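You operate a simulated robot arm through the tools that you are given. There is no shell and no other tool.

Carry out the task below with a simulated two-armed robot. There is one attempt and no reset: what you move stays moved.

Task
Find the block's top with the probe, touch it again at the x10 step and zero Z.

Only the result counts: the job must be done as asked and must still hold three seconds after the hand-in. Knocking over, shifting, dropping, spilling or breaking anything else fails it.

Robot
Two 7-joint arms with four-finger grippers on one trunk that stands fixed in place. Base frame: the origin is at the foot of the trunk, x ahead of it, y to its left, z up. Lengths are in cm, angles in degrees, forces in N, time in s.
The left shoulder is at [4, 18.1, 120.4], the right one opposite. With the tool pointing down near the work surface each hand reaches from about 32 to 84 cm from the base axis, measured 20 degrees to its own side. Payload 3.67 kg a hand.
Tool frame (each hand has its own): the origin (TCP) lies between the finger pads and is the grasp point; the fingertips stand 2.8 cm ahead of it; z points along the fingers, y is the line along which they close. Largest opening 11.2 cm; the body of the gripper starts 7.3 cm behind the TCP.
Orientation is that of the tool frame in the base frame, as a unit quaternion [w, x, y, z]. With the fingers straight down and closing along the base's y, the tool's x points along the base's -x, its y along +y and its z along -z.

Tools
- The arms move only by the tool servo_tool. It takes "left_moves", "right_moves" or both (then of equal length, played together; a hand with none holds still); each is text: rows parted by semicolons, each of 7 numbers parted by spaces: the shift along the tool's x, y, z in units of 300 mm (1.0 is 300 mm), then the turn, a rotation vector about the tool's x, y, z in units of 60 degrees (1.0 is 60 degrees), then the closure in counts, from 0 (fully open) to 255 (shut). In form: x y z rx ry rz hand; .... A call has 1 to 20 rows; each row is the pose to reach, as a shift and turn from the pose commanded when the call began, along the tool's axes at that moment. A call with a number of a shift or a turn outside -1 to 1 is refused whole. Each row takes 0.2 s and may step no farther than 5 cm and 8.6 degrees from the row before; otherwise, or with a gripper value out of range, the whole call is refused. A pose out of reach is approached as far as the arm can. The call stops where the force on the tool passes 40 N (or 10 N more than at its start, if that is more) or the arm is blocked; 0.2 s more then pass. Each finger halts on what it meets, pressing with about 34 N; the grip force reading is that of the motor and also rises with nothing between the fingers. The clock runs only during rows and for 0.2 s after the last one: add rows that repeat a pose to give the fingers time. The reply holds the time, the measured pose of the TCP, the force on the tool along the base axes, the opening and the grip force, in the units named above and with some noise, with the torque about the TCP (base axes, N m) and any sound that the robot's microphone picked up.
- Cameras (640 x 400 px; columns grow to the right, rows downward): "scene" is now at [9.28, 5.68, 145.71]; the picture's right is [0.63, -0.78, -0.00], its down [-0.28, -0.22, -0.94] and it looks along [0.73, 0.58, -0.35] (base axes); focal length 298 px, centre (320, 200). "left" rides on the left gripper at [6, 1.8, -10.4] in its tool frame; the picture's right is [-0.29, 0.96, 0.00], its down [-0.80, -0.24, -0.55] and it looks along [-0.53, -0.16, 0.83] (tool axes); focal length 234 px, centre (320, 200). "right" rides on the right gripper at [6, -1.8, -10.4] in its tool frame; the picture's right is [0.29, 0.96, 0.00], its down [-0.80, 0.24, -0.55] and it looks along [-0.53, 0.16, 0.83] (tool axes); focal length 234 px, centre (320, 200). There is no depth. A picture from a camera that has moved, and an enlarged one, comes with that camera's place and axes in the base frame and with its lens.
- camera(camera): a new picture of that camera. It takes no simulated time.
- move_column(by): slides the trunk up (or, below 0, down) by that many cm; the arms and the scene camera ride with it, the base frame stays. It gives what a move gives, with no picture.
- aim_head(pan, tilt): turns the head with the scene camera to pan (to the left, within 86 degrees either way) and tilt (down, from -29 to 69), counted from straight ahead of the robot. It gives what a move gives.
- close_up(camera, box): a new picture of the part [left, top, right, bottom] of that camera's present view, enlarged. It takes no simulated time.
- close_job(): hands the job in; it is judged then, once.

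Nothing tells you positions but the pictures and the camera data. Unless the task says otherwise, let go and move clear before handing in.

The tools are called after ">>>" by a JSON object that holds its "name" and its "arguments". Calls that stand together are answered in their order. servo_tool: Moves the arms, as the interface text tells. Its arguments: {"type":"object","properties":{"left_moves":{"type":"string"},"right_moves":{"type":"string"}},"required":[]} The other tools are called the same way: move_column (by) slides the trunk up or down; aim_head (pan, tilt) turns the head that bears the scene camera; camera (camera) takes a picture; close_up (camera, box) takes an enlarged picture of a part of a camera's view; close_job () hands the job in.

At the start:

```text
clock: 0.0
left_tcp_pos: [39.96, 46.27, 129.82]
left_tool_rot: [0.0, -0.001, 1.0, 0.0]
left_force: [-0.3, -0.3, -0.8]
left_torque: [0.01, 0.01, 0.0]
left_finger_gap: 11.19
left_grasp_force: 0.1
right_tcp_pos: [50.6, 2.55, 128.63]
right_tool_rot: [0.0, 0.0, 1.0, 0.0]
right_force: [0.2, -0.6, -0.5]
right_torque: [0.0, -0.02, -0.01]
right_finger_gap: 11.2
right_grasp_force: 0.0
trunk travel left (down, up): [-32.5, 18.9]
head pan, tilt: [38.7, 20.7]
```

scene: 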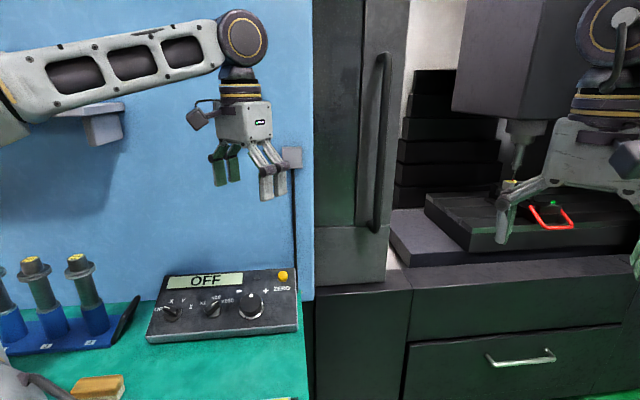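
right: 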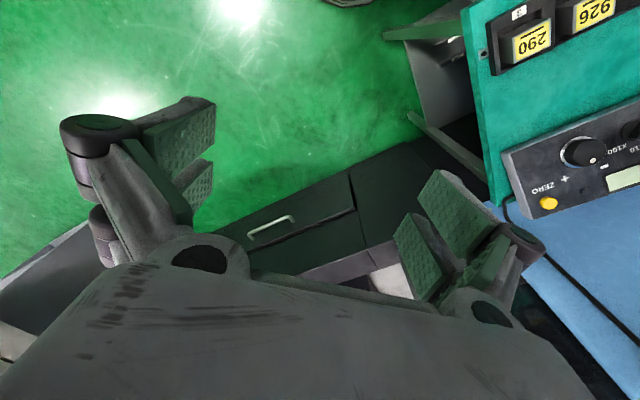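
left: 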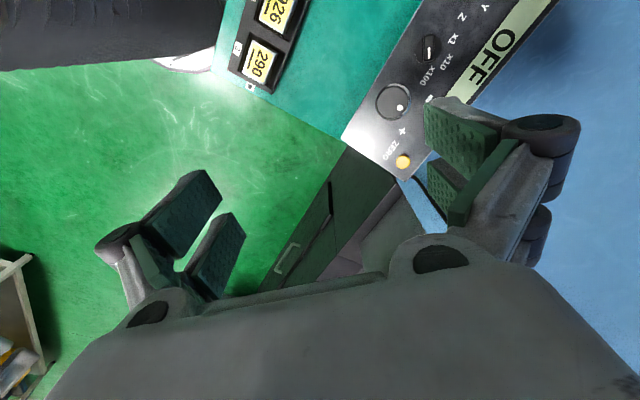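

I see a CNC milling machine on the right with a probe in the spindle, and a pendant (box with OFF display, axis knob, step knob, a handwheel and a yellow ZERO button) on a teal bench on the left. I'll look closer before moving anything.

>>> {"name": "close_up", "arguments": {"camera": "scene", "box": [130, 250, 310, 360]}}

>>> {"name": "close_up", "arguments": {"camera": "scene", "box": [400, 80, 640, 270]}}

>>> {"name": "close_up", "arguments": {"camera": "scene", "box": [0, 240, 160, 400]}}

```text
3.56 times, centred on (220, 305) of scene
camera zoom: at [9.28, 5.68, 145.71], right [0.63, -0.78, 0.0], down [-0.28, -0.22, -0.94], along [0.73, 0.58, -0.35], focal length 1058 px, centre (676, -173)
```

zoom: 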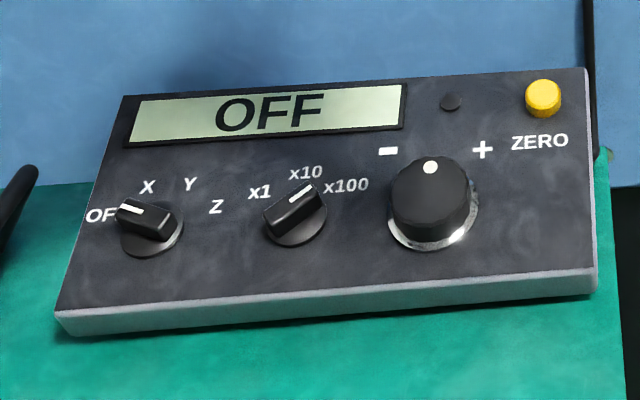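

```text
2.11 times, centred on (520, 175) of scene
camera zoom: at [9.28, 5.68, 145.71], right [0.63, -0.78, 0.0], down [-0.28, -0.22, -0.94], along [0.73, 0.58, -0.35], focal length 627 px, centre (-101, 253)
```

zoom: 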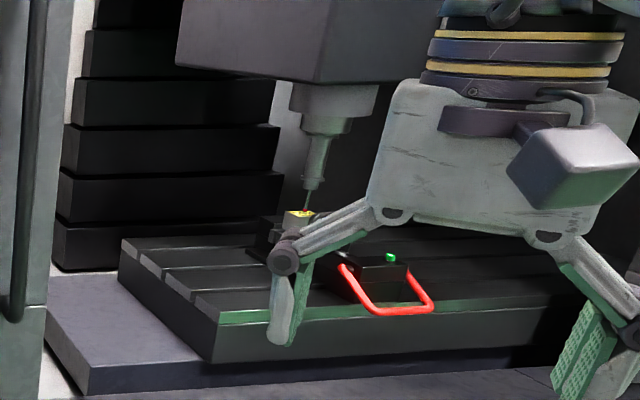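

```text
2.50 times, centred on (80, 320) of scene
camera zoom: at [9.28, 5.68, 145.71], right [0.63, -0.78, 0.0], down [-0.28, -0.22, -0.94], along [0.73, 0.58, -0.35], focal length 744 px, centre (920, -100)
```

zoom: 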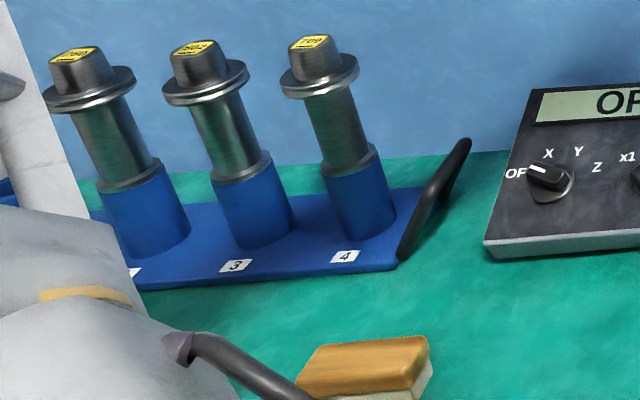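

The pendant has an axis knob (OFF/X/Y/Z), a step knob (x1/x10/x100), a handwheel and a ZERO button. I'll turn the head to see the machine and the rest of the room.

>>> {"name": "aim_head", "arguments": {"pan": 15, "tilt": 25}}

>>> {"name": "camera", "arguments": {"camera": "scene"}}

>>> {"name": "aim_head", "arguments": {"pan": 50, "tilt": 35}}

>>> {"name": "camera", "arguments": {"camera": "scene"}}

```text
clock: 0.9
left_tcp_pos: [39.92, 46.21, 129.73]
left_tool_rot: [0.0, 0.0, 1.0, 0.0]
left_force: [-1.3, 0.1, -0.3]
left_torque: [0.02, -0.01, -0.02]
left_finger_gap: 11.21
left_grasp_force: 0.1
right_tcp_pos: [50.59, 2.64, 128.55]
right_tool_rot: [0.0, 0.0, 1.0, 0.0]
right_force: [0.4, 0.5, 1.0]
right_torque: [-0.02, 0.02, 0.0]
right_finger_gap: 11.19
right_grasp_force: 0.1
trunk travel left (down, up): [-32.5, 18.9]
head pan, tilt: [15.0, 25.0]
```

```text
taken
camera scene: at [10.91, 2.27, 145.02], right [0.26, -0.97, 0.0], down [-0.41, -0.11, -0.91], along [0.88, 0.24, -0.42], focal length 298 px, centre (320, 200)
```

scene: 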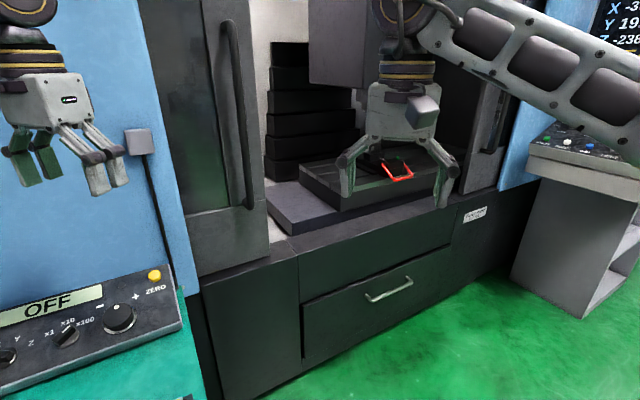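

```text
clock: 1.9
left_tcp_pos: [39.95, 46.19, 129.71]
left_tool_rot: [0.0, -0.001, 1.0, 0.001]
left_force: [0.4, -0.5, 0.0]
left_torque: [-0.05, 0.01, 0.0]
left_finger_gap: 11.2
left_grasp_force: 0.1
right_tcp_pos: [50.63, 2.48, 128.71]
right_tool_rot: [0.0, 0.0, 1.0, 0.0]
right_force: [0.0, -0.3, -0.1]
right_torque: [-0.03, -0.01, 0.03]
right_finger_gap: 11.17
right_grasp_force: 0.1
trunk travel left (down, up): [-32.5, 18.9]
head pan, tilt: [50.0, 35.0]
```

```text
taken
camera scene: at [7.68, 6.61, 143.44], right [0.77, -0.64, 0.0], down [-0.37, -0.44, -0.82], along [0.53, 0.63, -0.57], focal length 298 px, centre (320, 200)
```

scene: 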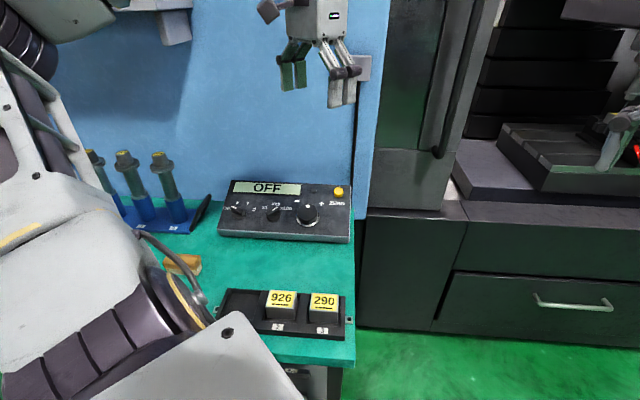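

The bench on the left holds the pendant, tool holders and two small boxes (926 and 290), and there is a machine screen on the right. I'll look right and zoom in on the spindle and screen.

>>> {"name": "aim_head", "arguments": {"pan": -15, "tilt": 10}}

>>> {"name": "camera", "arguments": {"camera": "scene"}}

>>> {"name": "aim_head", "arguments": {"pan": 20, "tilt": 25}}

>>> {"name": "close_up", "arguments": {"camera": "scene", "box": [300, 50, 540, 200]}}

```text
clock: 3.2
left_tcp_pos: [39.9, 46.28, 129.71]
left_tool_rot: [-0.001, 0.0, 1.0, 0.0]
left_force: [0.4, 0.8, -0.2]
left_torque: [-0.01, 0.03, -0.01]
left_finger_gap: 11.2
left_grasp_force: 0.1
right_tcp_pos: [50.58, 2.49, 128.66]
right_tool_rot: [0.0, 0.0, 1.0, 0.001]
right_force: [0.9, 0.3, 0.2]
right_torque: [-0.01, 0.01, 0.0]
right_finger_gap: 11.2
right_grasp_force: 0.1
trunk travel left (down, up): [-32.5, 18.9]
head pan, tilt: [-15.0, 10.0]
```

```text
taken
camera scene: at [11.0, -2.53, 147.45], right [-0.26, -0.97, 0.0], down [-0.17, 0.04, -0.98], along [0.95, -0.25, -0.17], focal length 298 px, centre (320, 200)
```

scene: 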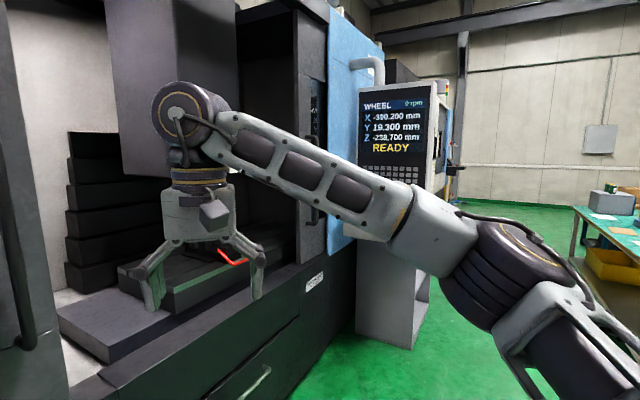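

```text
clock: 4.3
left_tcp_pos: [39.94, 46.28, 129.76]
left_tool_rot: [-0.001, -0.001, 1.0, 0.0]
left_force: [-0.5, -0.1, 0.0]
left_torque: [-0.01, 0.03, -0.01]
left_finger_gap: 11.23
left_grasp_force: 0.1
right_tcp_pos: [50.6, 2.47, 128.61]
right_tool_rot: [0.0, 0.0, 1.0, 0.0]
right_force: [0.0, 0.3, -0.3]
right_torque: [0.0, 0.0, -0.02]
right_finger_gap: 11.19
right_grasp_force: 0.0
trunk travel left (down, up): [-32.5, 18.9]
head pan, tilt: [20.0, 25.0]
```

```text
2.67 times, centred on (420, 125) of scene
camera zoom: at [10.68, 3.01, 145.02], right [0.34, -0.94, 0.0], down [-0.4, -0.14, -0.91], along [0.85, 0.31, -0.42], focal length 794 px, centre (53, 400)
```

zoom: 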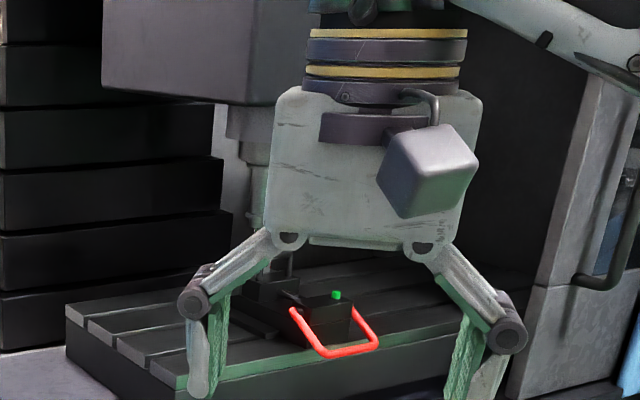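

The machine screen reads WHEEL mode, X -390.2, Y 19.3, Z -238.7 and READY. I place the pendant's ZERO button at about [59, 59, 94]. I'll move the right arm back and to its side so it stops blocking the spindle.

>>> {"name": "servo_tool", "arguments": {"right_moves": "0.06 -0.15 0 0 0 0 0; 0.12 -0.3 0 0 0 0 0; 0.18 -0.45 0 0 0 0 0; 0.24 -0.6 0 0 0 0 0; 0.3 -0.75 0 0 0 0 0; 0.36 -0.9 0 0 0 0 0; 0.36 -0.9 0 0 0 0 0"}}

>>> {"name": "camera", "arguments": {"camera": "scene"}}

```text
clock: 5.9
left_tcp_pos: [40.18, 46.36, 129.51]
left_tool_rot: [0.0, -0.001, 1.0, 0.0]
left_force: [0.7, 0.6, -0.1]
left_torque: [-0.03, 0.0, -0.03]
left_finger_gap: 11.21
left_grasp_force: 0.0
right_tcp_pos: [39.94, -24.45, 128.68]
right_tool_rot: [-0.001, 0.0, 1.0, 0.0]
right_force: [0.7, 0.0, -0.6]
right_torque: [0.01, 0.01, 0.0]
right_finger_gap: 11.2
right_grasp_force: 0.0
trunk travel left (down, up): [-32.5, 18.9]
head pan, tilt: [20.0, 25.0]
```

```text
taken
camera scene: at [10.76, 3.11, 145.0], right [0.34, -0.94, 0.0], down [-0.4, -0.15, -0.91], along [0.85, 0.31, -0.42], focal length 298 px, centre (320, 200)
```

scene: 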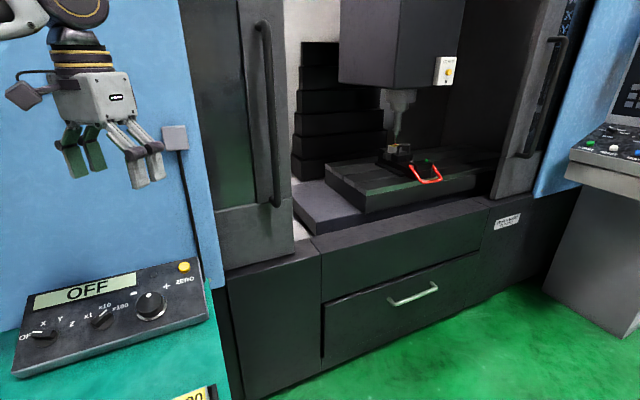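

>>> {"name": "close_up", "arguments": {"camera": "scene", "box": [360, 80, 460, 190]}}

>>> {"name": "close_up", "arguments": {"camera": "scene", "box": [340, 30, 500, 130]}}

>>> {"name": "close_up", "arguments": {"camera": "scene", "box": [560, 60, 640, 180]}}

>>> {"name": "close_up", "arguments": {"camera": "scene", "box": [0, 240, 220, 390]}}

```text
3.64 times, centred on (410, 135) of scene
camera zoom: at [10.76, 3.11, 145.0], right [0.34, -0.94, 0.0], down [-0.4, -0.15, -0.91], along [0.85, 0.31, -0.42], focal length 1083 px, centre (-7, 436)
```

zoom: 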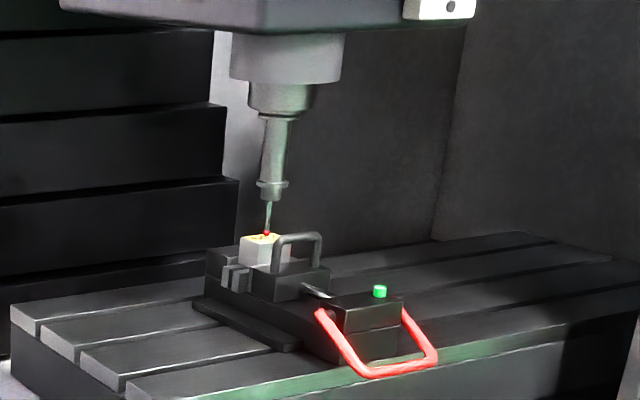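

```text
4.00 times, centred on (420, 80) of scene
camera zoom: at [10.76, 3.11, 145.0], right [0.34, -0.94, 0.0], down [-0.4, -0.15, -0.91], along [0.85, 0.31, -0.42], focal length 1191 px, centre (-80, 680)
```

zoom: 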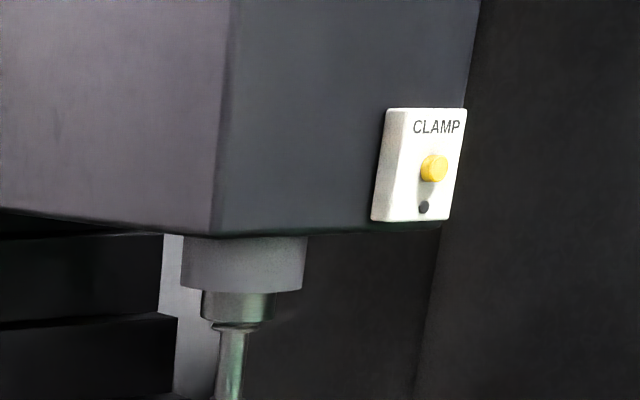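

```text
3.33 times, centred on (600, 120) of scene
camera zoom: at [10.76, 3.11, 145.0], right [0.34, -0.94, 0.0], down [-0.4, -0.15, -0.91], along [0.85, 0.31, -0.42], focal length 992 px, centre (-613, 467)
```

zoom: 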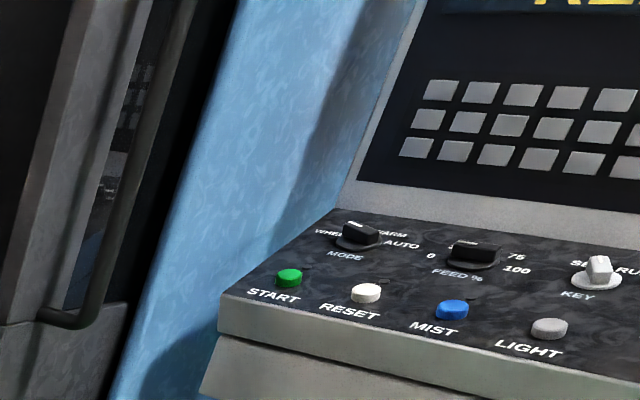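

```text
2.67 times, centred on (110, 315) of scene
camera zoom: at [10.76, 3.11, 145.0], right [0.34, -0.94, 0.0], down [-0.4, -0.15, -0.91], along [0.85, 0.31, -0.42], focal length 794 px, centre (880, -107)
```

zoom: 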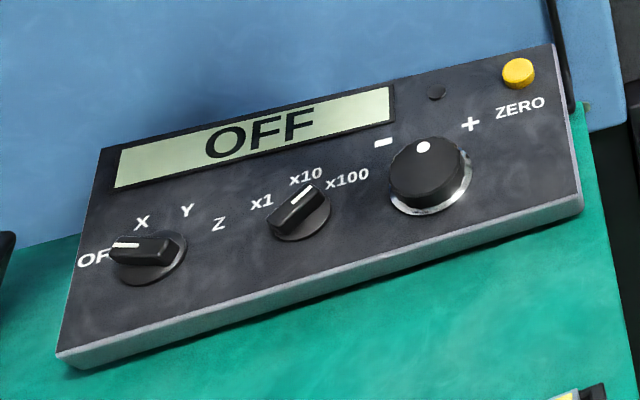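

The probe's ruby tip sits just above the block in the vise, and the console is already in WHEEL mode. Next I'll study the pendant through the left hand's camera to get its geometry.

>>> {"name": "close_up", "arguments": {"camera": "left", "box": [320, 0, 560, 200]}}

>>> {"name": "aim_head", "arguments": {"pan": 38, "tilt": 25}}

>>> {"name": "camera", "arguments": {"camera": "scene"}}

>>> {"name": "close_up", "arguments": {"camera": "scene", "box": [120, 200, 320, 325]}}

```text
2.00 times, centred on (440, 100) of left
camera zoom: at [34.15, 48.12, 140.13], right [0.29, 0.96, 0.0], down [0.8, -0.24, 0.55], along [0.53, -0.16, -0.83], focal length 468 px, centre (80, 400)
```

zoom: 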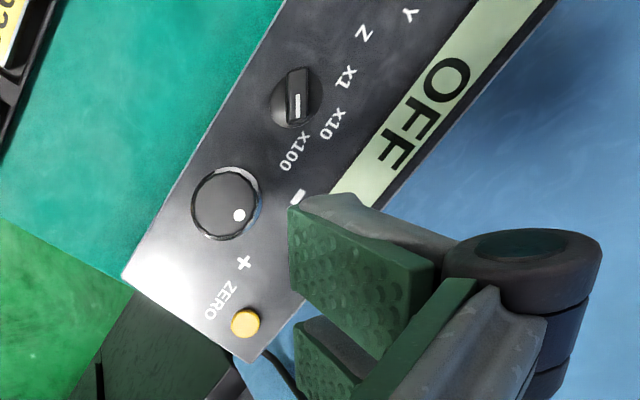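

```text
clock: 6.7
left_tcp_pos: [40.1, 46.2, 129.8]
left_tool_rot: [-0.001, -0.001, 1.0, 0.0]
left_force: [-0.7, 0.3, 0.5]
left_torque: [0.02, 0.01, -0.03]
left_finger_gap: 11.18
left_grasp_force: 0.1
right_tcp_pos: [39.85, -24.4, 128.73]
right_tool_rot: [0.0, 0.0, 1.0, 0.0]
right_force: [-0.3, -0.5, -0.2]
right_torque: [0.0, -0.03, 0.01]
right_finger_gap: 11.21
right_grasp_force: 0.0
trunk travel left (down, up): [-32.5, 18.9]
head pan, tilt: [38.0, 25.0]
```

```text
taken
camera scene: at [9.25, 5.5, 145.02], right [0.62, -0.79, 0.0], down [-0.33, -0.26, -0.91], along [0.71, 0.56, -0.42], focal length 298 px, centre (320, 200)
```

scene: 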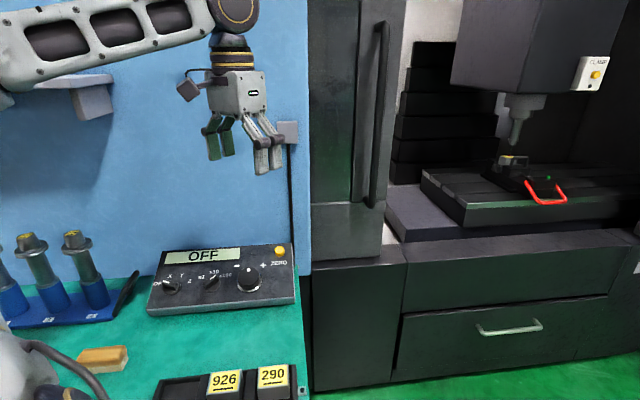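

```text
3.20 times, centred on (220, 262) of scene
camera zoom: at [9.25, 5.5, 145.02], right [0.62, -0.79, 0.0], down [-0.33, -0.26, -0.91], along [0.71, 0.56, -0.42], focal length 953 px, centre (640, 0)
```

zoom: 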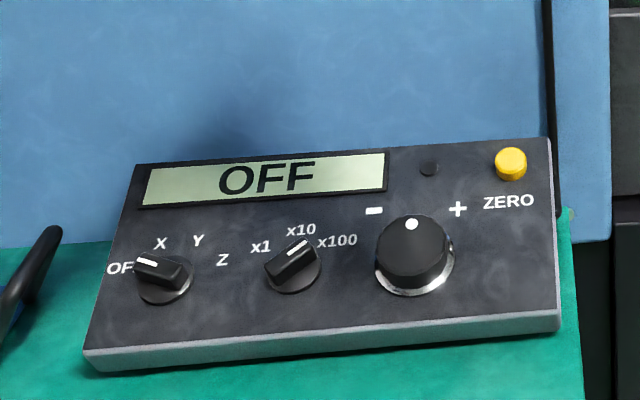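

From two views I place the pendant with its right side along about [0.707, -0.707, 0] and its face tilted about 18 degrees. The axis knob is near [33.3, 73.6, 91], the step knob (pointing at x100) near [40.3, 66.4, 91], the wheel near [47.2, 59.1, 91] and ZERO near [58.7, 58.9, 95]. I'll tilt the left hand to match the face and come closer for a better view.

>>> {"name": "servo_tool", "arguments": {"left_moves": "0.027 0.08 0.08 -0.0424 -0.0424 0 0; 0.053 0.16 0.16 -0.0848 -0.0848 0 0; 0.08 0.24 0.24 -0.1272 -0.1272 0 0; 0.107 0.32 0.32 -0.1696 -0.1696 0 0; 0.133 0.4 0.4 -0.212 -0.212 0 0; 0.133 0.4 0.4 -0.212 -0.212 0 0"}}

>>> {"name": "servo_tool", "arguments": {"left_moves": "0 0 0 0 0 -0.125 0; 0 0 0 0 0 -0.25 0; 0 0 0 0 0 -0.375 0; 0 0 0 0 0 -0.5 0; 0 0 0 0 0 -0.625 0; 0 0 0 0 0 -0.75 0; 0 0 0 0 0 -0.75 0"}}

>>> {"name": "camera", "arguments": {"camera": "left"}}

>>> {"name": "camera", "arguments": {"camera": "scene"}}

```text
clock: 8.1
left_tcp_pos: [36.02, 58.4, 117.62]
left_tool_rot: [0.112, -0.001, 0.987, 0.111]
left_force: [-0.1, -0.6, 0.6]
left_torque: [0.01, 0.0, 0.03]
left_finger_gap: 11.2
left_grasp_force: 0.1
right_tcp_pos: [40.0, -24.37, 128.78]
right_tool_rot: [0.0, 0.001, 1.0, -0.001]
right_force: [0.2, 0.2, 0.5]
right_torque: [0.04, 0.03, 0.01]
right_finger_gap: 11.2
right_grasp_force: 0.1
trunk travel left (down, up): [-32.5, 18.9]
head pan, tilt: [38.0, 25.0]
```

```text
clock: 9.7
left_tcp_pos: [35.89, 58.32, 117.73]
left_tool_rot: [0.144, -0.38, 0.912, 0.06]
left_force: [-0.1, -0.5, -0.6]
left_torque: [0.03, 0.01, -0.03]
left_finger_gap: 11.19
left_grasp_force: 0.1
right_tcp_pos: [40.03, -24.5, 128.75]
right_tool_rot: [0.0, 0.0, 1.0, 0.0]
right_force: [-0.1, -0.3, 1.1]
right_torque: [0.02, -0.02, 0.02]
right_finger_gap: 11.21
right_grasp_force: 0.1
trunk travel left (down, up): [-32.5, 18.9]
head pan, tilt: [38.0, 25.0]
```

```text
taken
camera left: at [28.47, 53.23, 125.83], right [-0.49, 0.87, 0.09], down [0.58, 0.25, 0.77], along [0.65, 0.43, -0.63], focal length 234 px, centre (320, 200)
```

left: 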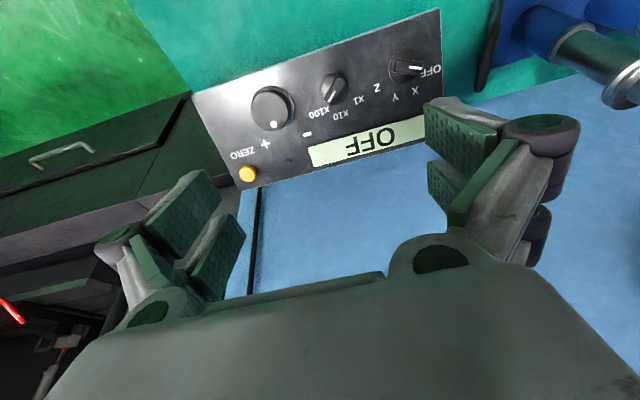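

```text
taken
camera scene: at [9.27, 5.53, 145.02], right [0.62, -0.79, 0.0], down [-0.33, -0.26, -0.91], along [0.71, 0.56, -0.42], focal length 298 px, centre (320, 200)
```

scene: 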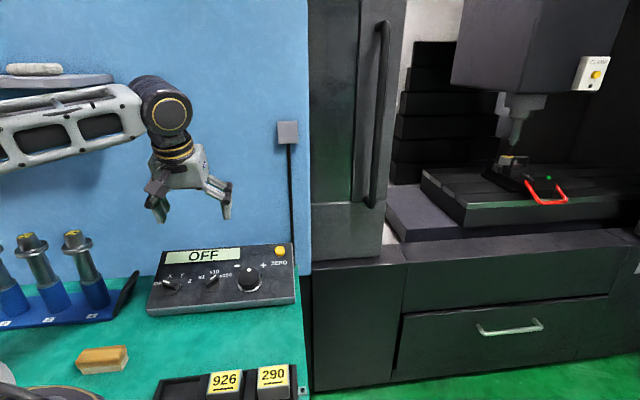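

The left camera now shows the whole pendant face, upside down. I'll zoom in for precise triangulation.

>>> {"name": "close_up", "arguments": {"camera": "left", "box": [190, 0, 450, 190]}}

>>> {"name": "close_up", "arguments": {"camera": "scene", "box": [140, 230, 310, 325]}}

```text
2.11 times, centred on (320, 95) of left
camera zoom: at [28.47, 53.23, 125.83], right [-0.49, 0.87, 0.09], down [0.58, 0.25, 0.77], along [0.65, 0.43, -0.63], focal length 493 px, centre (320, 421)
```

zoom: 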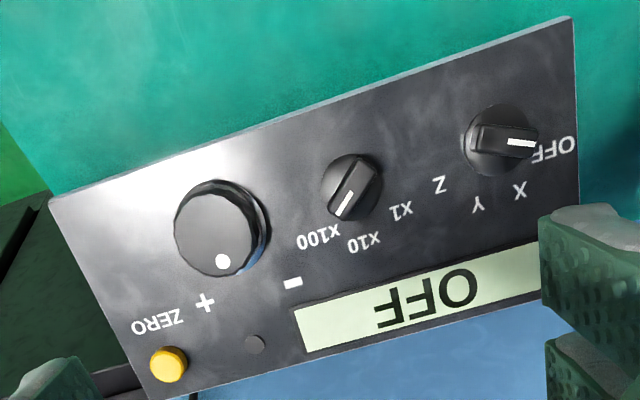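

```text
3.76 times, centred on (225, 278) of scene
camera zoom: at [9.27, 5.53, 145.02], right [0.62, -0.79, 0.0], down [-0.33, -0.26, -0.91], along [0.71, 0.56, -0.42], focal length 1121 px, centre (678, -92)
```

zoom: 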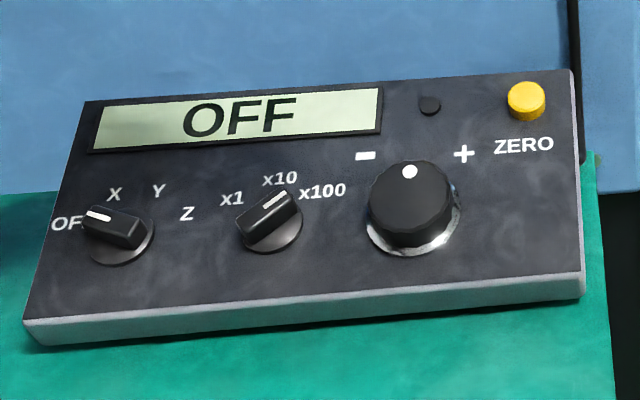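

Combining views, the face tilts about 24 degrees, with up direction about [0.646, 0.646, 0.407] and all three knobs near z 91.3. I'll correct the tilt and hover about 12 cm above the axis knob for a close look.

>>> {"name": "servo_tool", "arguments": {"left_moves": "0.0078 0.0836 0.1054 0 -0.02 0 0; 0.0156 0.1672 0.2108 0 -0.04 0 0; 0.0234 0.2508 0.3162 0 -0.06 0 0; 0.0312 0.3344 0.4216 0 -0.08 0 0; 0.039 0.418 0.527 0 -0.1 0 0; 0.039 0.418 0.527 0 -0.1 0 0; 0.039 0.418 0.527 0 -0.1 0 0"}}

>>> {"name": "camera", "arguments": {"camera": "left"}}

>>> {"name": "camera", "arguments": {"camera": "scene"}}

```text
clock: 11.3
left_tcp_pos: [29.82, 70.0, 102.05]
left_tool_rot: [0.192, -0.375, 0.903, 0.08]
left_force: [0.2, 0.7, -1.0]
left_torque: [-0.01, -0.01, -0.01]
left_finger_gap: 11.19
left_grasp_force: 0.1
right_tcp_pos: [39.96, -24.38, 128.87]
right_tool_rot: [0.0, 0.0, 1.0, 0.0]
right_force: [-0.5, 0.7, 0.1]
right_torque: [0.03, 0.0, 0.01]
right_finger_gap: 11.21
right_grasp_force: 0.1
trunk travel left (down, up): [-32.5, 18.9]
head pan, tilt: [38.0, 25.0]
```

```text
taken
camera left: at [21.82, 64.42, 109.21], right [-0.49, 0.86, 0.12], down [0.52, 0.19, 0.83], along [0.69, 0.47, -0.54], focal length 234 px, centre (320, 200)
```

left: 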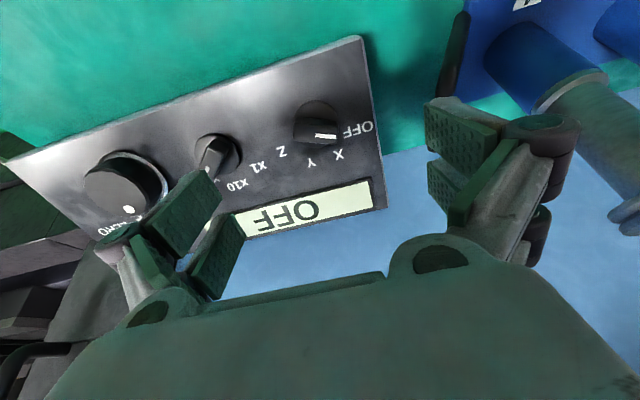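

```text
taken
camera scene: at [9.25, 5.54, 145.02], right [0.62, -0.79, 0.0], down [-0.33, -0.26, -0.91], along [0.71, 0.56, -0.42], focal length 298 px, centre (320, 200)
```

scene: 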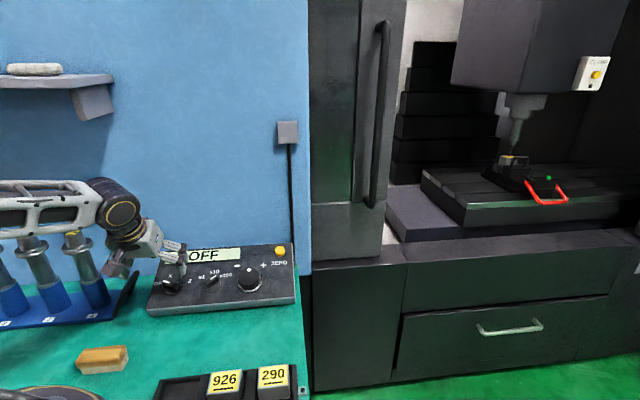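

The hand hovers above the axis knob, nearly centred. I'll zoom in and also check that the forearm and elbow are clear of the tool holders.

>>> {"name": "close_up", "arguments": {"camera": "left", "box": [220, 60, 420, 220]}}

>>> {"name": "aim_head", "arguments": {"pan": 62, "tilt": 32}}

>>> {"name": "camera", "arguments": {"camera": "scene"}}

```text
2.50 times, centred on (320, 140) of left
camera zoom: at [21.82, 64.42, 109.21], right [-0.49, 0.86, 0.12], down [0.52, 0.19, 0.83], along [0.69, 0.47, -0.54], focal length 585 px, centre (320, 350)
```

zoom: 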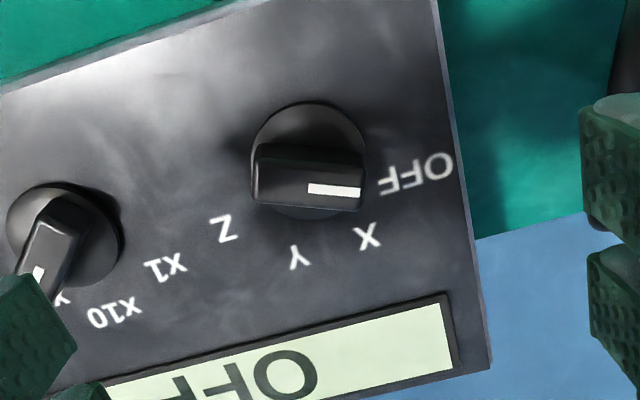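

```text
clock: 12.2
left_tcp_pos: [29.96, 69.98, 102.1]
left_tool_rot: [0.191, -0.376, 0.903, 0.08]
left_force: [-0.3, -0.1, -0.9]
left_torque: [0.01, 0.02, 0.01]
left_finger_gap: 11.2
left_grasp_force: 0.0
right_tcp_pos: [39.91, -24.37, 128.82]
right_tool_rot: [0.0, 0.0, 1.0, 0.0]
right_force: [0.8, -0.8, -0.7]
right_torque: [0.01, -0.01, -0.01]
right_finger_gap: 11.19
right_grasp_force: 0.1
trunk travel left (down, up): [-32.5, 18.9]
head pan, tilt: [62.0, 32.0]
```

```text
taken
camera scene: at [6.21, 7.75, 143.91], right [0.88, -0.47, 0.0], down [-0.25, -0.47, -0.85], along [0.4, 0.75, -0.53], focal length 298 px, centre (320, 200)
```

scene: 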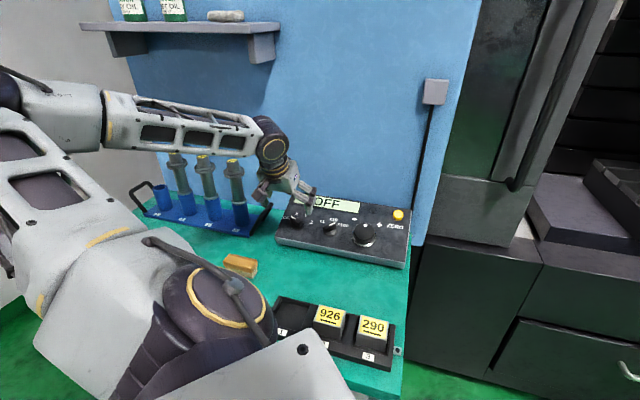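

The knob is about 0.45 cm off the tool axis, and the forearm is well clear of the holders. I'll correct the centring and rotate the hand so the fingers straddle the pointer ridge at its OFF angle.

>>> {"name": "servo_tool", "arguments": {"left_moves": "0.002 -0.005 0 0 0 -0.14 60; 0.004 -0.01 0 0 0 -0.28 110; 0.006 -0.014 0 0 0 -0.42 110; 0.006 -0.014 0 0 0 -0.56 110; 0.006 -0.014 0 0 0 -0.7 110; 0.006 -0.014 0 0 0 -0.84 110; 0.006 -0.014 0 0 0 -0.98 110; 0.006 -0.014 0 0 0 -0.98 110"}}

>>> {"name": "servo_tool", "arguments": {"left_moves": "0 0 0 0 0 -0.072 110; 0 0 0 0 0 -0.145 110; 0 0 0 0 0 -0.145 110"}}

>>> {"name": "camera", "arguments": {"camera": "left"}}

>>> {"name": "camera", "arguments": {"camera": "scene"}}

```text
clock: 13.9
left_tcp_pos: [30.15, 69.43, 102.26]
left_tool_rot: [-0.206, 0.77, -0.603, 0.025]
left_force: [-0.3, 0.1, 0.4]
left_torque: [-0.01, -0.01, 0.0]
left_finger_gap: 6.35
left_grasp_force: 0.1
right_tcp_pos: [40.03, -24.38, 128.72]
right_tool_rot: [0.0, 0.0, 1.0, 0.001]
right_force: [-0.7, -0.3, 1.0]
right_torque: [0.0, 0.02, 0.02]
right_finger_gap: 11.21
right_grasp_force: 0.0
trunk travel left (down, up): [-32.5, 18.9]
head pan, tilt: [62.0, 32.0]
```

```text
clock: 14.8
left_tcp_pos: [29.97, 69.27, 102.29]
left_tool_rot: [-0.204, 0.813, -0.543, 0.041]
left_force: [0.0, -0.5, -0.1]
left_torque: [0.02, 0.01, 0.03]
left_finger_gap: 6.38
left_grasp_force: 0.0
right_tcp_pos: [39.89, -24.31, 128.83]
right_tool_rot: [0.0, 0.001, 1.0, -0.001]
right_force: [-0.5, 0.0, 0.3]
right_torque: [0.01, 0.0, -0.03]
right_finger_gap: 11.21
right_grasp_force: 0.2
trunk travel left (down, up): [-32.5, 18.9]
head pan, tilt: [62.0, 32.0]
```

```text
taken
camera left: at [27.95, 60.35, 110.19], right [-0.95, -0.05, -0.32], down [-0.28, 0.64, 0.72], along [0.16, 0.77, -0.62], focal length 234 px, centre (320, 200)
```

left: 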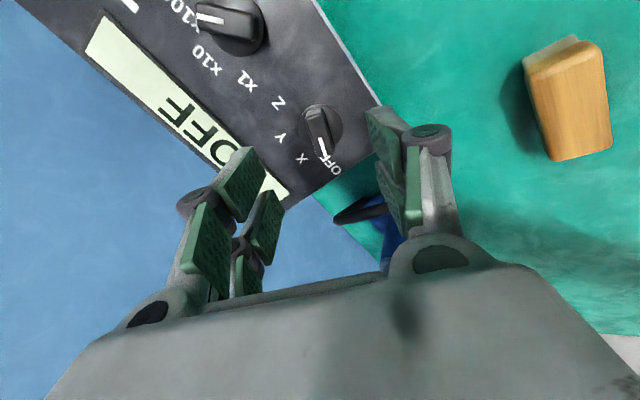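

```text
taken
camera scene: at [6.2, 7.77, 143.9], right [0.88, -0.47, 0.0], down [-0.25, -0.47, -0.85], along [0.4, 0.75, -0.53], focal length 298 px, centre (320, 200)
```

scene: 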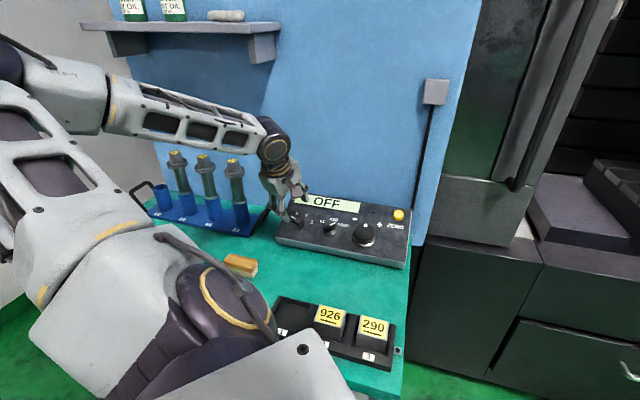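

The rotation was fully reached. I'll zoom in to check the ridge's alignment against the fingers.

>>> {"name": "close_up", "arguments": {"camera": "left", "box": [240, 70, 400, 190]}}

```text
3.33 times, centred on (320, 130) of left
camera zoom: at [27.95, 60.35, 110.19], right [-0.95, -0.05, -0.32], down [-0.28, 0.64, 0.72], along [0.16, 0.77, -0.62], focal length 781 px, centre (320, 433)
```

zoom: 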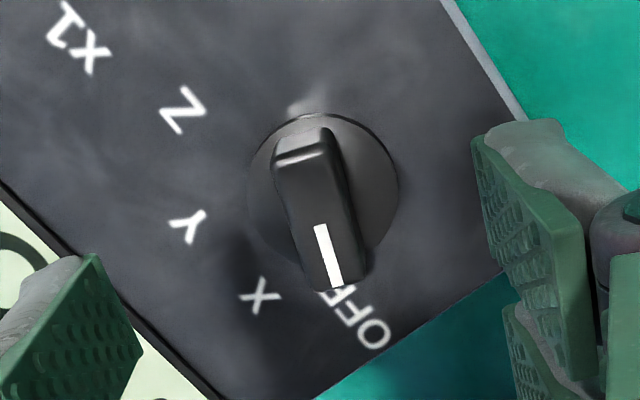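

The ridge is aligned with the fingers and only about 0.2 cm off centre. I'll descend part of the way and check again.

>>> {"name": "servo_tool", "arguments": {"left_moves": "-0.007 0 0.07 0 0 0 110; -0.007 0 0.14 0 0 0 110; -0.007 0 0.2 0 0 0 110; -0.007 0 0.2 0 0 0 110"}}

>>> {"name": "camera", "arguments": {"camera": "left"}}

>>> {"name": "close_up", "arguments": {"camera": "scene", "box": [230, 130, 420, 280]}}

```text
clock: 15.8
left_tcp_pos: [31.54, 71.3, 96.91]
left_tool_rot: [-0.205, 0.813, -0.543, 0.041]
left_force: [-0.3, 0.2, 0.1]
left_torque: [0.0, 0.03, 0.05]
left_finger_gap: 6.38
left_grasp_force: 0.1
right_tcp_pos: [39.85, -24.47, 128.7]
right_tool_rot: [0.0, 0.0, 1.0, 0.0]
right_force: [-0.3, 0.3, -0.1]
right_torque: [0.02, 0.03, -0.04]
right_finger_gap: 11.22
right_grasp_force: 0.0
trunk travel left (down, up): [-32.5, 18.9]
head pan, tilt: [62.0, 32.0]
```

```text
taken
camera left: at [29.51, 62.28, 104.84], right [-0.95, -0.05, -0.32], down [-0.28, 0.64, 0.72], along [0.16, 0.77, -0.62], focal length 234 px, centre (320, 200)
```

left: 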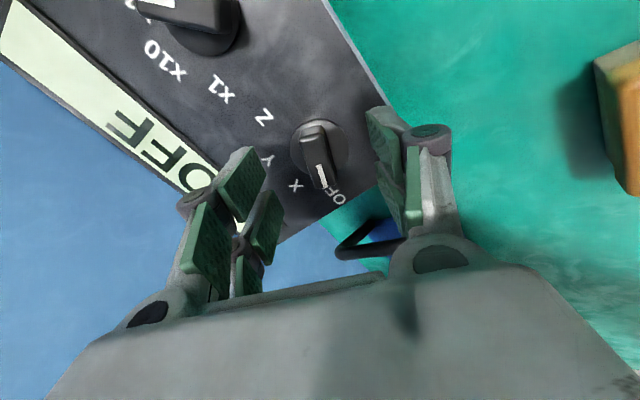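

```text
2.67 times, centred on (325, 205) of scene
camera zoom: at [6.18, 7.75, 143.91], right [0.88, -0.47, 0.0], down [-0.25, -0.47, -0.85], along [0.4, 0.75, -0.53], focal length 794 px, centre (307, 187)
```

zoom: 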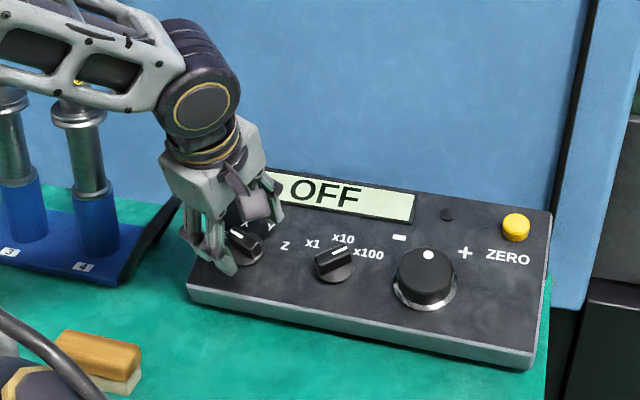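

>>> {"name": "close_up", "arguments": {"camera": "left", "box": [220, 80, 420, 230]}}

```text
2.67 times, centred on (320, 155) of left
camera zoom: at [29.51, 62.28, 104.84], right [-0.95, -0.05, -0.32], down [-0.28, 0.64, 0.72], along [0.16, 0.77, -0.62], focal length 624 px, centre (320, 320)
```

zoom: 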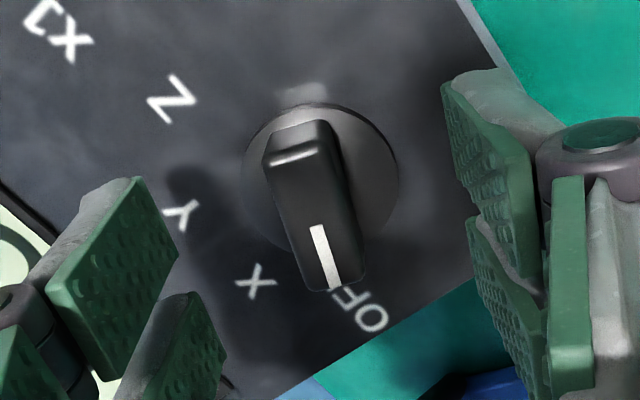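

Alignment holds. I'll descend 2.3 cm more so the fingertips are about 1 cm above the face, then close on the ridge.

>>> {"name": "servo_tool", "arguments": {"left_moves": "0 0 0.04 0 0 0 110; 0 0 0.077 0 0 0 110; 0 0 0.077 0 0 0 110; 0 0 0.077 0 0 0 160; 0 0 0.077 0 0 0 255; 0 0 0.077 0 0 0 255; 0 0 0.077 0 0 0 255"}}

>>> {"name": "camera", "arguments": {"camera": "left"}}

>>> {"name": "close_up", "arguments": {"camera": "scene", "box": [230, 130, 420, 280]}}

```text
clock: 17.4
left_tcp_pos: [32.2, 71.95, 94.9]
left_tool_rot: [-0.205, 0.814, -0.542, 0.04]
left_force: [-1.5, -0.4, 12.0]
left_torque: [-1.11, 0.39, -0.22]
left_finger_gap: 1.58
left_grasp_force: 45.2
right_tcp_pos: [39.87, -24.41, 128.73]
right_tool_rot: [0.0, 0.0, 1.0, 0.001]
right_force: [0.8, -0.2, -0.1]
right_torque: [0.04, 0.0, -0.04]
right_finger_gap: 11.19
right_grasp_force: 0.0
trunk travel left (down, up): [-32.5, 18.9]
head pan, tilt: [62.0, 32.0]
```

```text
taken
camera left: at [30.15, 62.93, 102.87], right [-0.95, -0.05, -0.32], down [-0.28, 0.64, 0.72], along [0.16, 0.77, -0.62], focal length 234 px, centre (320, 200)
```

left: 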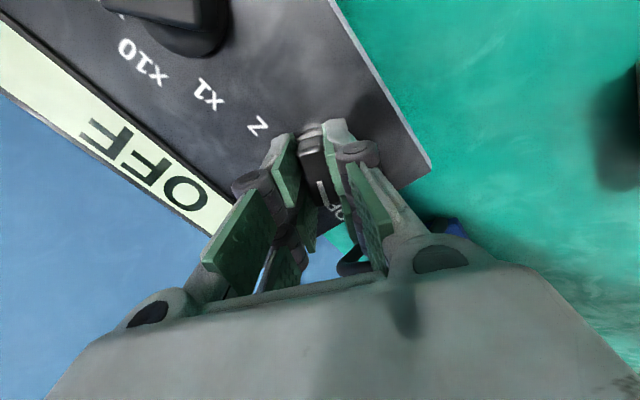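

```text
2.67 times, centred on (325, 205) of scene
camera zoom: at [6.12, 7.65, 143.92], right [0.88, -0.47, 0.0], down [-0.25, -0.47, -0.85], along [0.4, 0.75, -0.53], focal length 794 px, centre (307, 187)
```

zoom: 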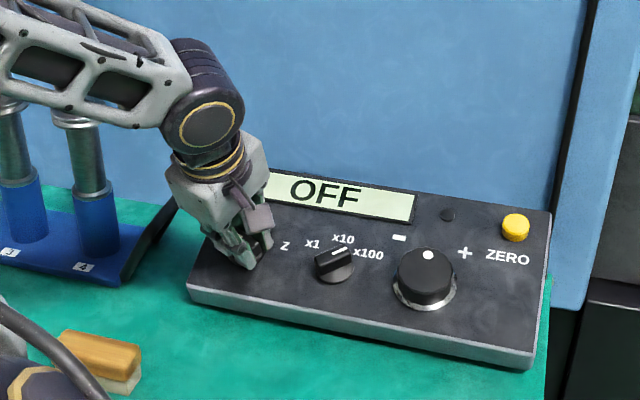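

The fingers hold the ridge (gap 1.58 cm), pressing about 12 N on the skirt below. I'll ease up slightly and turn clockwise 45 degrees, then check the display.

>>> {"name": "servo_tool", "arguments": {"left_moves": "0 0 -0.005 0 0 0 255; 0 0 -0.005 0 0 0.125 255; 0 0 -0.005 0 0 0.25 255; 0 0 -0.005 0 0 0.375 255; 0 0 -0.005 0 0 0.5 255; 0 0 -0.005 0 0 0.625 255; 0 0 -0.005 0 0 0.75 255; 0 0 -0.005 0 0 0.75 255"}}

>>> {"name": "close_up", "arguments": {"camera": "scene", "box": [230, 130, 420, 280]}}

>>> {"name": "camera", "arguments": {"camera": "left"}}

```text
clock: 19.1
left_tcp_pos: [32.31, 71.95, 94.99]
left_tool_rot: [0.205, -0.544, 0.813, 0.041]
left_force: [5.4, 7.7, 14.0]
left_torque: [-0.35, 0.05, -0.08]
left_finger_gap: 1.59
left_grasp_force: 45.2
right_tcp_pos: [39.89, -24.43, 128.79]
right_tool_rot: [0.0, -0.001, 1.0, 0.001]
right_force: [0.2, 0.3, -0.7]
right_torque: [0.0, -0.01, 0.0]
right_finger_gap: 11.21
right_grasp_force: 0.0
trunk travel left (down, up): [-32.5, 18.9]
head pan, tilt: [62.0, 32.0]
```

```text
2.67 times, centred on (325, 205) of scene
camera zoom: at [6.2, 7.72, 143.91], right [0.88, -0.47, 0.0], down [-0.25, -0.47, -0.85], along [0.4, 0.75, -0.53], focal length 794 px, centre (307, 187)
```

zoom: 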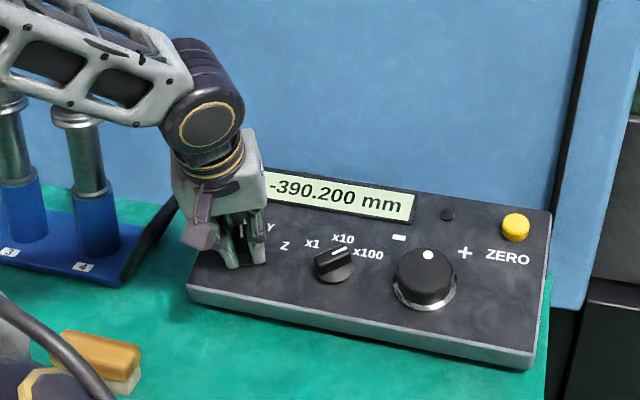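

```text
taken
camera left: at [25.73, 64.45, 101.94], right [-0.77, 0.64, -0.04], down [0.32, 0.43, 0.84], along [0.56, 0.64, -0.53], focal length 234 px, centre (320, 200)
```

left: 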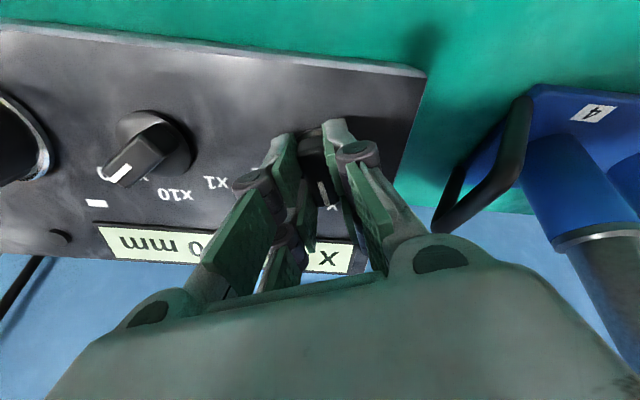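

The display now shows X -390.200 mm, so the 45 degree spacing is right. I'll continue clockwise through Y to Z.

>>> {"name": "servo_tool", "arguments": {"left_moves": "0 0 0 0 0 0.125 255; 0 0 0 0 0 0.25 255; 0 0 0 0 0 0.375 255; 0 0 0 0 0 0.5 255; 0 0 0 0 0 0.625 255; 0 0 0 0 0 0.75 255; 0 0 0 0 0 0.75 255"}}

>>> {"name": "close_up", "arguments": {"camera": "scene", "box": [230, 130, 420, 280]}}

```text
clock: 20.8
left_tcp_pos: [32.22, 72.04, 94.98]
left_tool_rot: [0.173, -0.189, 0.96, 0.115]
left_force: [4.5, 7.0, 10.5]
left_torque: [0.66, -1.38, -0.17]
left_finger_gap: 1.59
left_grasp_force: 45.2
right_tcp_pos: [39.9, -24.48, 128.74]
right_tool_rot: [0.0, 0.0, 1.0, 0.0]
right_force: [-0.2, -0.1, -0.3]
right_torque: [0.0, -0.02, -0.01]
right_finger_gap: 11.2
right_grasp_force: 0.0
trunk travel left (down, up): [-32.5, 18.9]
head pan, tilt: [62.0, 32.0]
```

```text
2.67 times, centred on (325, 205) of scene
camera zoom: at [6.2, 7.74, 143.91], right [0.88, -0.47, 0.0], down [-0.25, -0.47, -0.85], along [0.4, 0.75, -0.53], focal length 794 px, centre (307, 187)
```

zoom: 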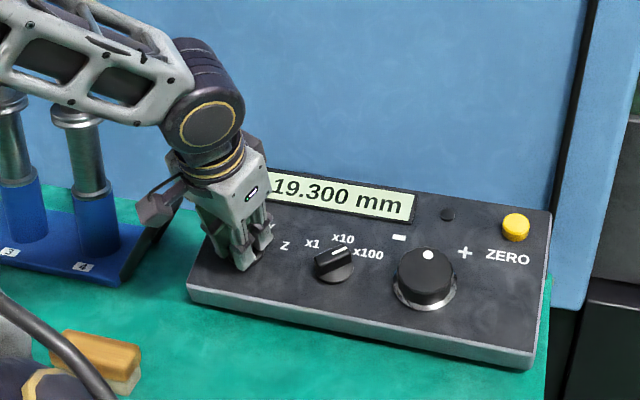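

>>> {"name": "servo_tool", "arguments": {"left_moves": "0 0 0 0 0 0.125 255; 0 0 0 0 0 0.25 255; 0 0 0 0 0 0.375 255; 0 0 0 0 0 0.5 255; 0 0 0 0 0 0.625 255; 0 0 0 0 0 0.75 255; 0 0 0 0 0 0.75 255"}}

>>> {"name": "close_up", "arguments": {"camera": "scene", "box": [230, 130, 420, 280]}}

```text
clock: 22.4
left_tcp_pos: [32.31, 71.82, 94.92]
left_tool_rot: [0.114, 0.191, 0.959, 0.173]
left_force: [7.4, 7.2, 16.0]
left_torque: [-0.91, -0.86, -0.4]
left_finger_gap: 1.63
left_grasp_force: 44.5
right_tcp_pos: [39.78, -24.53, 128.71]
right_tool_rot: [0.0, 0.001, 1.0, 0.0]
right_force: [-0.4, 0.1, -0.1]
right_torque: [0.01, 0.01, 0.0]
right_finger_gap: 11.23
right_grasp_force: 0.0
trunk travel left (down, up): [-32.5, 18.9]
head pan, tilt: [62.0, 32.0]
```

```text
2.67 times, centred on (325, 205) of scene
camera zoom: at [6.21, 7.7, 143.91], right [0.88, -0.47, 0.0], down [-0.25, -0.47, -0.85], along [0.4, 0.75, -0.53], focal length 794 px, centre (307, 187)
```

zoom: 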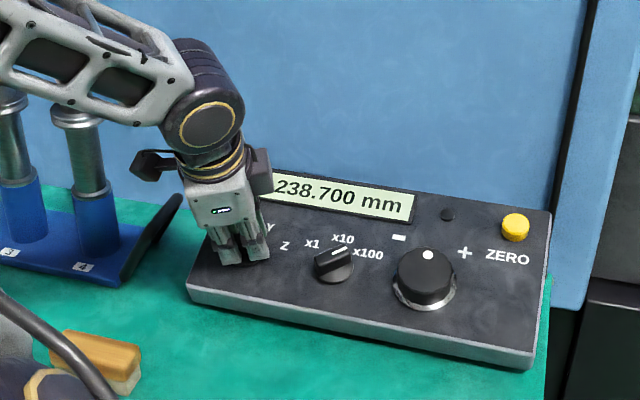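

The display now reads Z -238.700 mm. I'll release the knob, back straight off, and look closely at the probe tip before using the wheel.

>>> {"name": "servo_tool", "arguments": {"left_moves": "0 0 0 0 0 0 200; 0 0 0 0 0 0 130; 0 0 0 0 0 0 110; 0 0 0 0 0 0 110; 0 0 -0.08 0 0 0 110; 0 0 -0.18 0 0 0 110; 0 0 -0.28 0 0 0 110; 0 0 -0.28 0 0 0 110"}}

>>> {"name": "aim_head", "arguments": {"pan": 20, "tilt": 25}}

>>> {"name": "close_up", "arguments": {"camera": "scene", "box": [385, 125, 425, 160]}}

>>> {"name": "close_up", "arguments": {"camera": "scene", "box": [0, 230, 240, 390]}}

>>> {"name": "camera", "arguments": {"camera": "scene"}}

```text
clock: 24.1
left_tcp_pos: [29.94, 69.33, 102.34]
left_tool_rot: [0.116, 0.189, 0.96, 0.172]
left_force: [1.2, 0.5, 0.3]
left_torque: [-0.02, 0.02, 0.0]
left_finger_gap: 6.37
left_grasp_force: 0.1
right_tcp_pos: [39.91, -24.43, 128.7]
right_tool_rot: [0.0, 0.0, 1.0, 0.0]
right_force: [-0.1, -0.4, -0.7]
right_torque: [-0.03, 0.02, 0.0]
right_finger_gap: 11.19
right_grasp_force: 0.0
trunk travel left (down, up): [-32.5, 18.9]
head pan, tilt: [62.0, 32.0]
```

```text
clock: 25.2
left_tcp_pos: [29.87, 69.53, 102.38]
left_tool_rot: [0.116, 0.19, 0.959, 0.173]
left_force: [-0.3, -1.2, 0.7]
left_torque: [-0.01, 0.0, -0.02]
left_finger_gap: 6.39
left_grasp_force: 0.0
right_tcp_pos: [39.93, -24.43, 128.75]
right_tool_rot: [0.0, 0.001, 1.0, -0.001]
right_force: [0.5, -0.3, -0.7]
right_torque: [0.01, -0.02, 0.0]
right_finger_gap: 11.21
right_grasp_force: 0.0
trunk travel left (down, up): [-32.5, 18.9]
head pan, tilt: [20.0, 25.0]
```

```text
11.43 times, centred on (405, 142) of scene
camera zoom: at [10.67, 3.03, 145.01], right [0.34, -0.94, 0.0], down [-0.4, -0.15, -0.91], along [0.85, 0.31, -0.42], focal length 3402 px, centre (-651, 857)
```

zoom: 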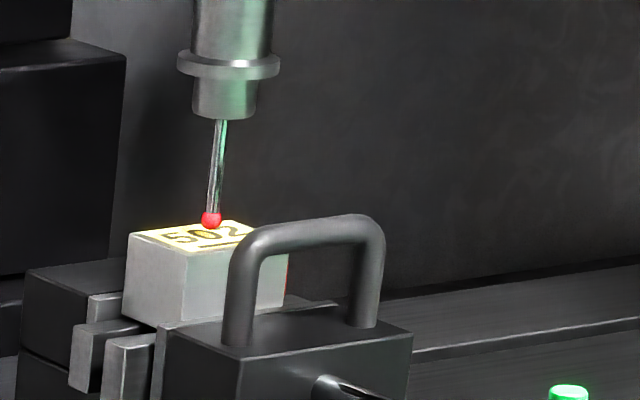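

```text
2.50 times, centred on (120, 310) of scene
camera zoom: at [10.67, 3.03, 145.01], right [0.34, -0.94, 0.0], down [-0.4, -0.15, -0.91], along [0.85, 0.31, -0.42], focal length 744 px, centre (820, -75)
```

zoom: 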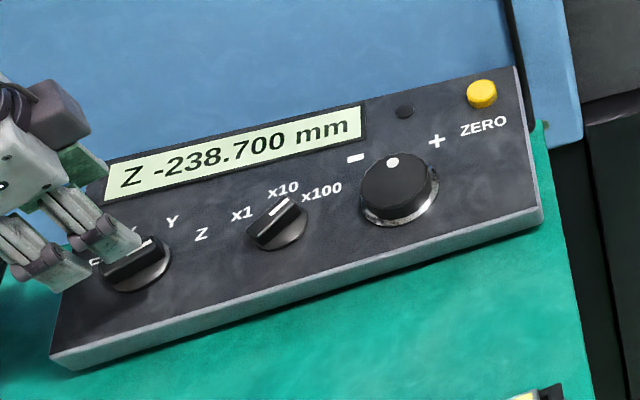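

```text
taken
camera scene: at [10.67, 3.03, 145.01], right [0.34, -0.94, 0.0], down [-0.4, -0.15, -0.91], along [0.85, 0.31, -0.42], focal length 298 px, centre (320, 200)
```

scene: 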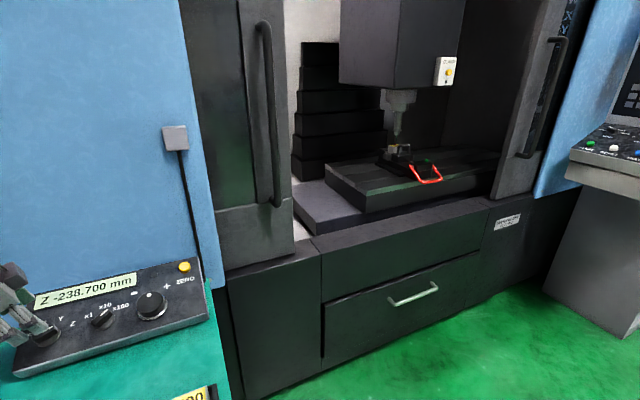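

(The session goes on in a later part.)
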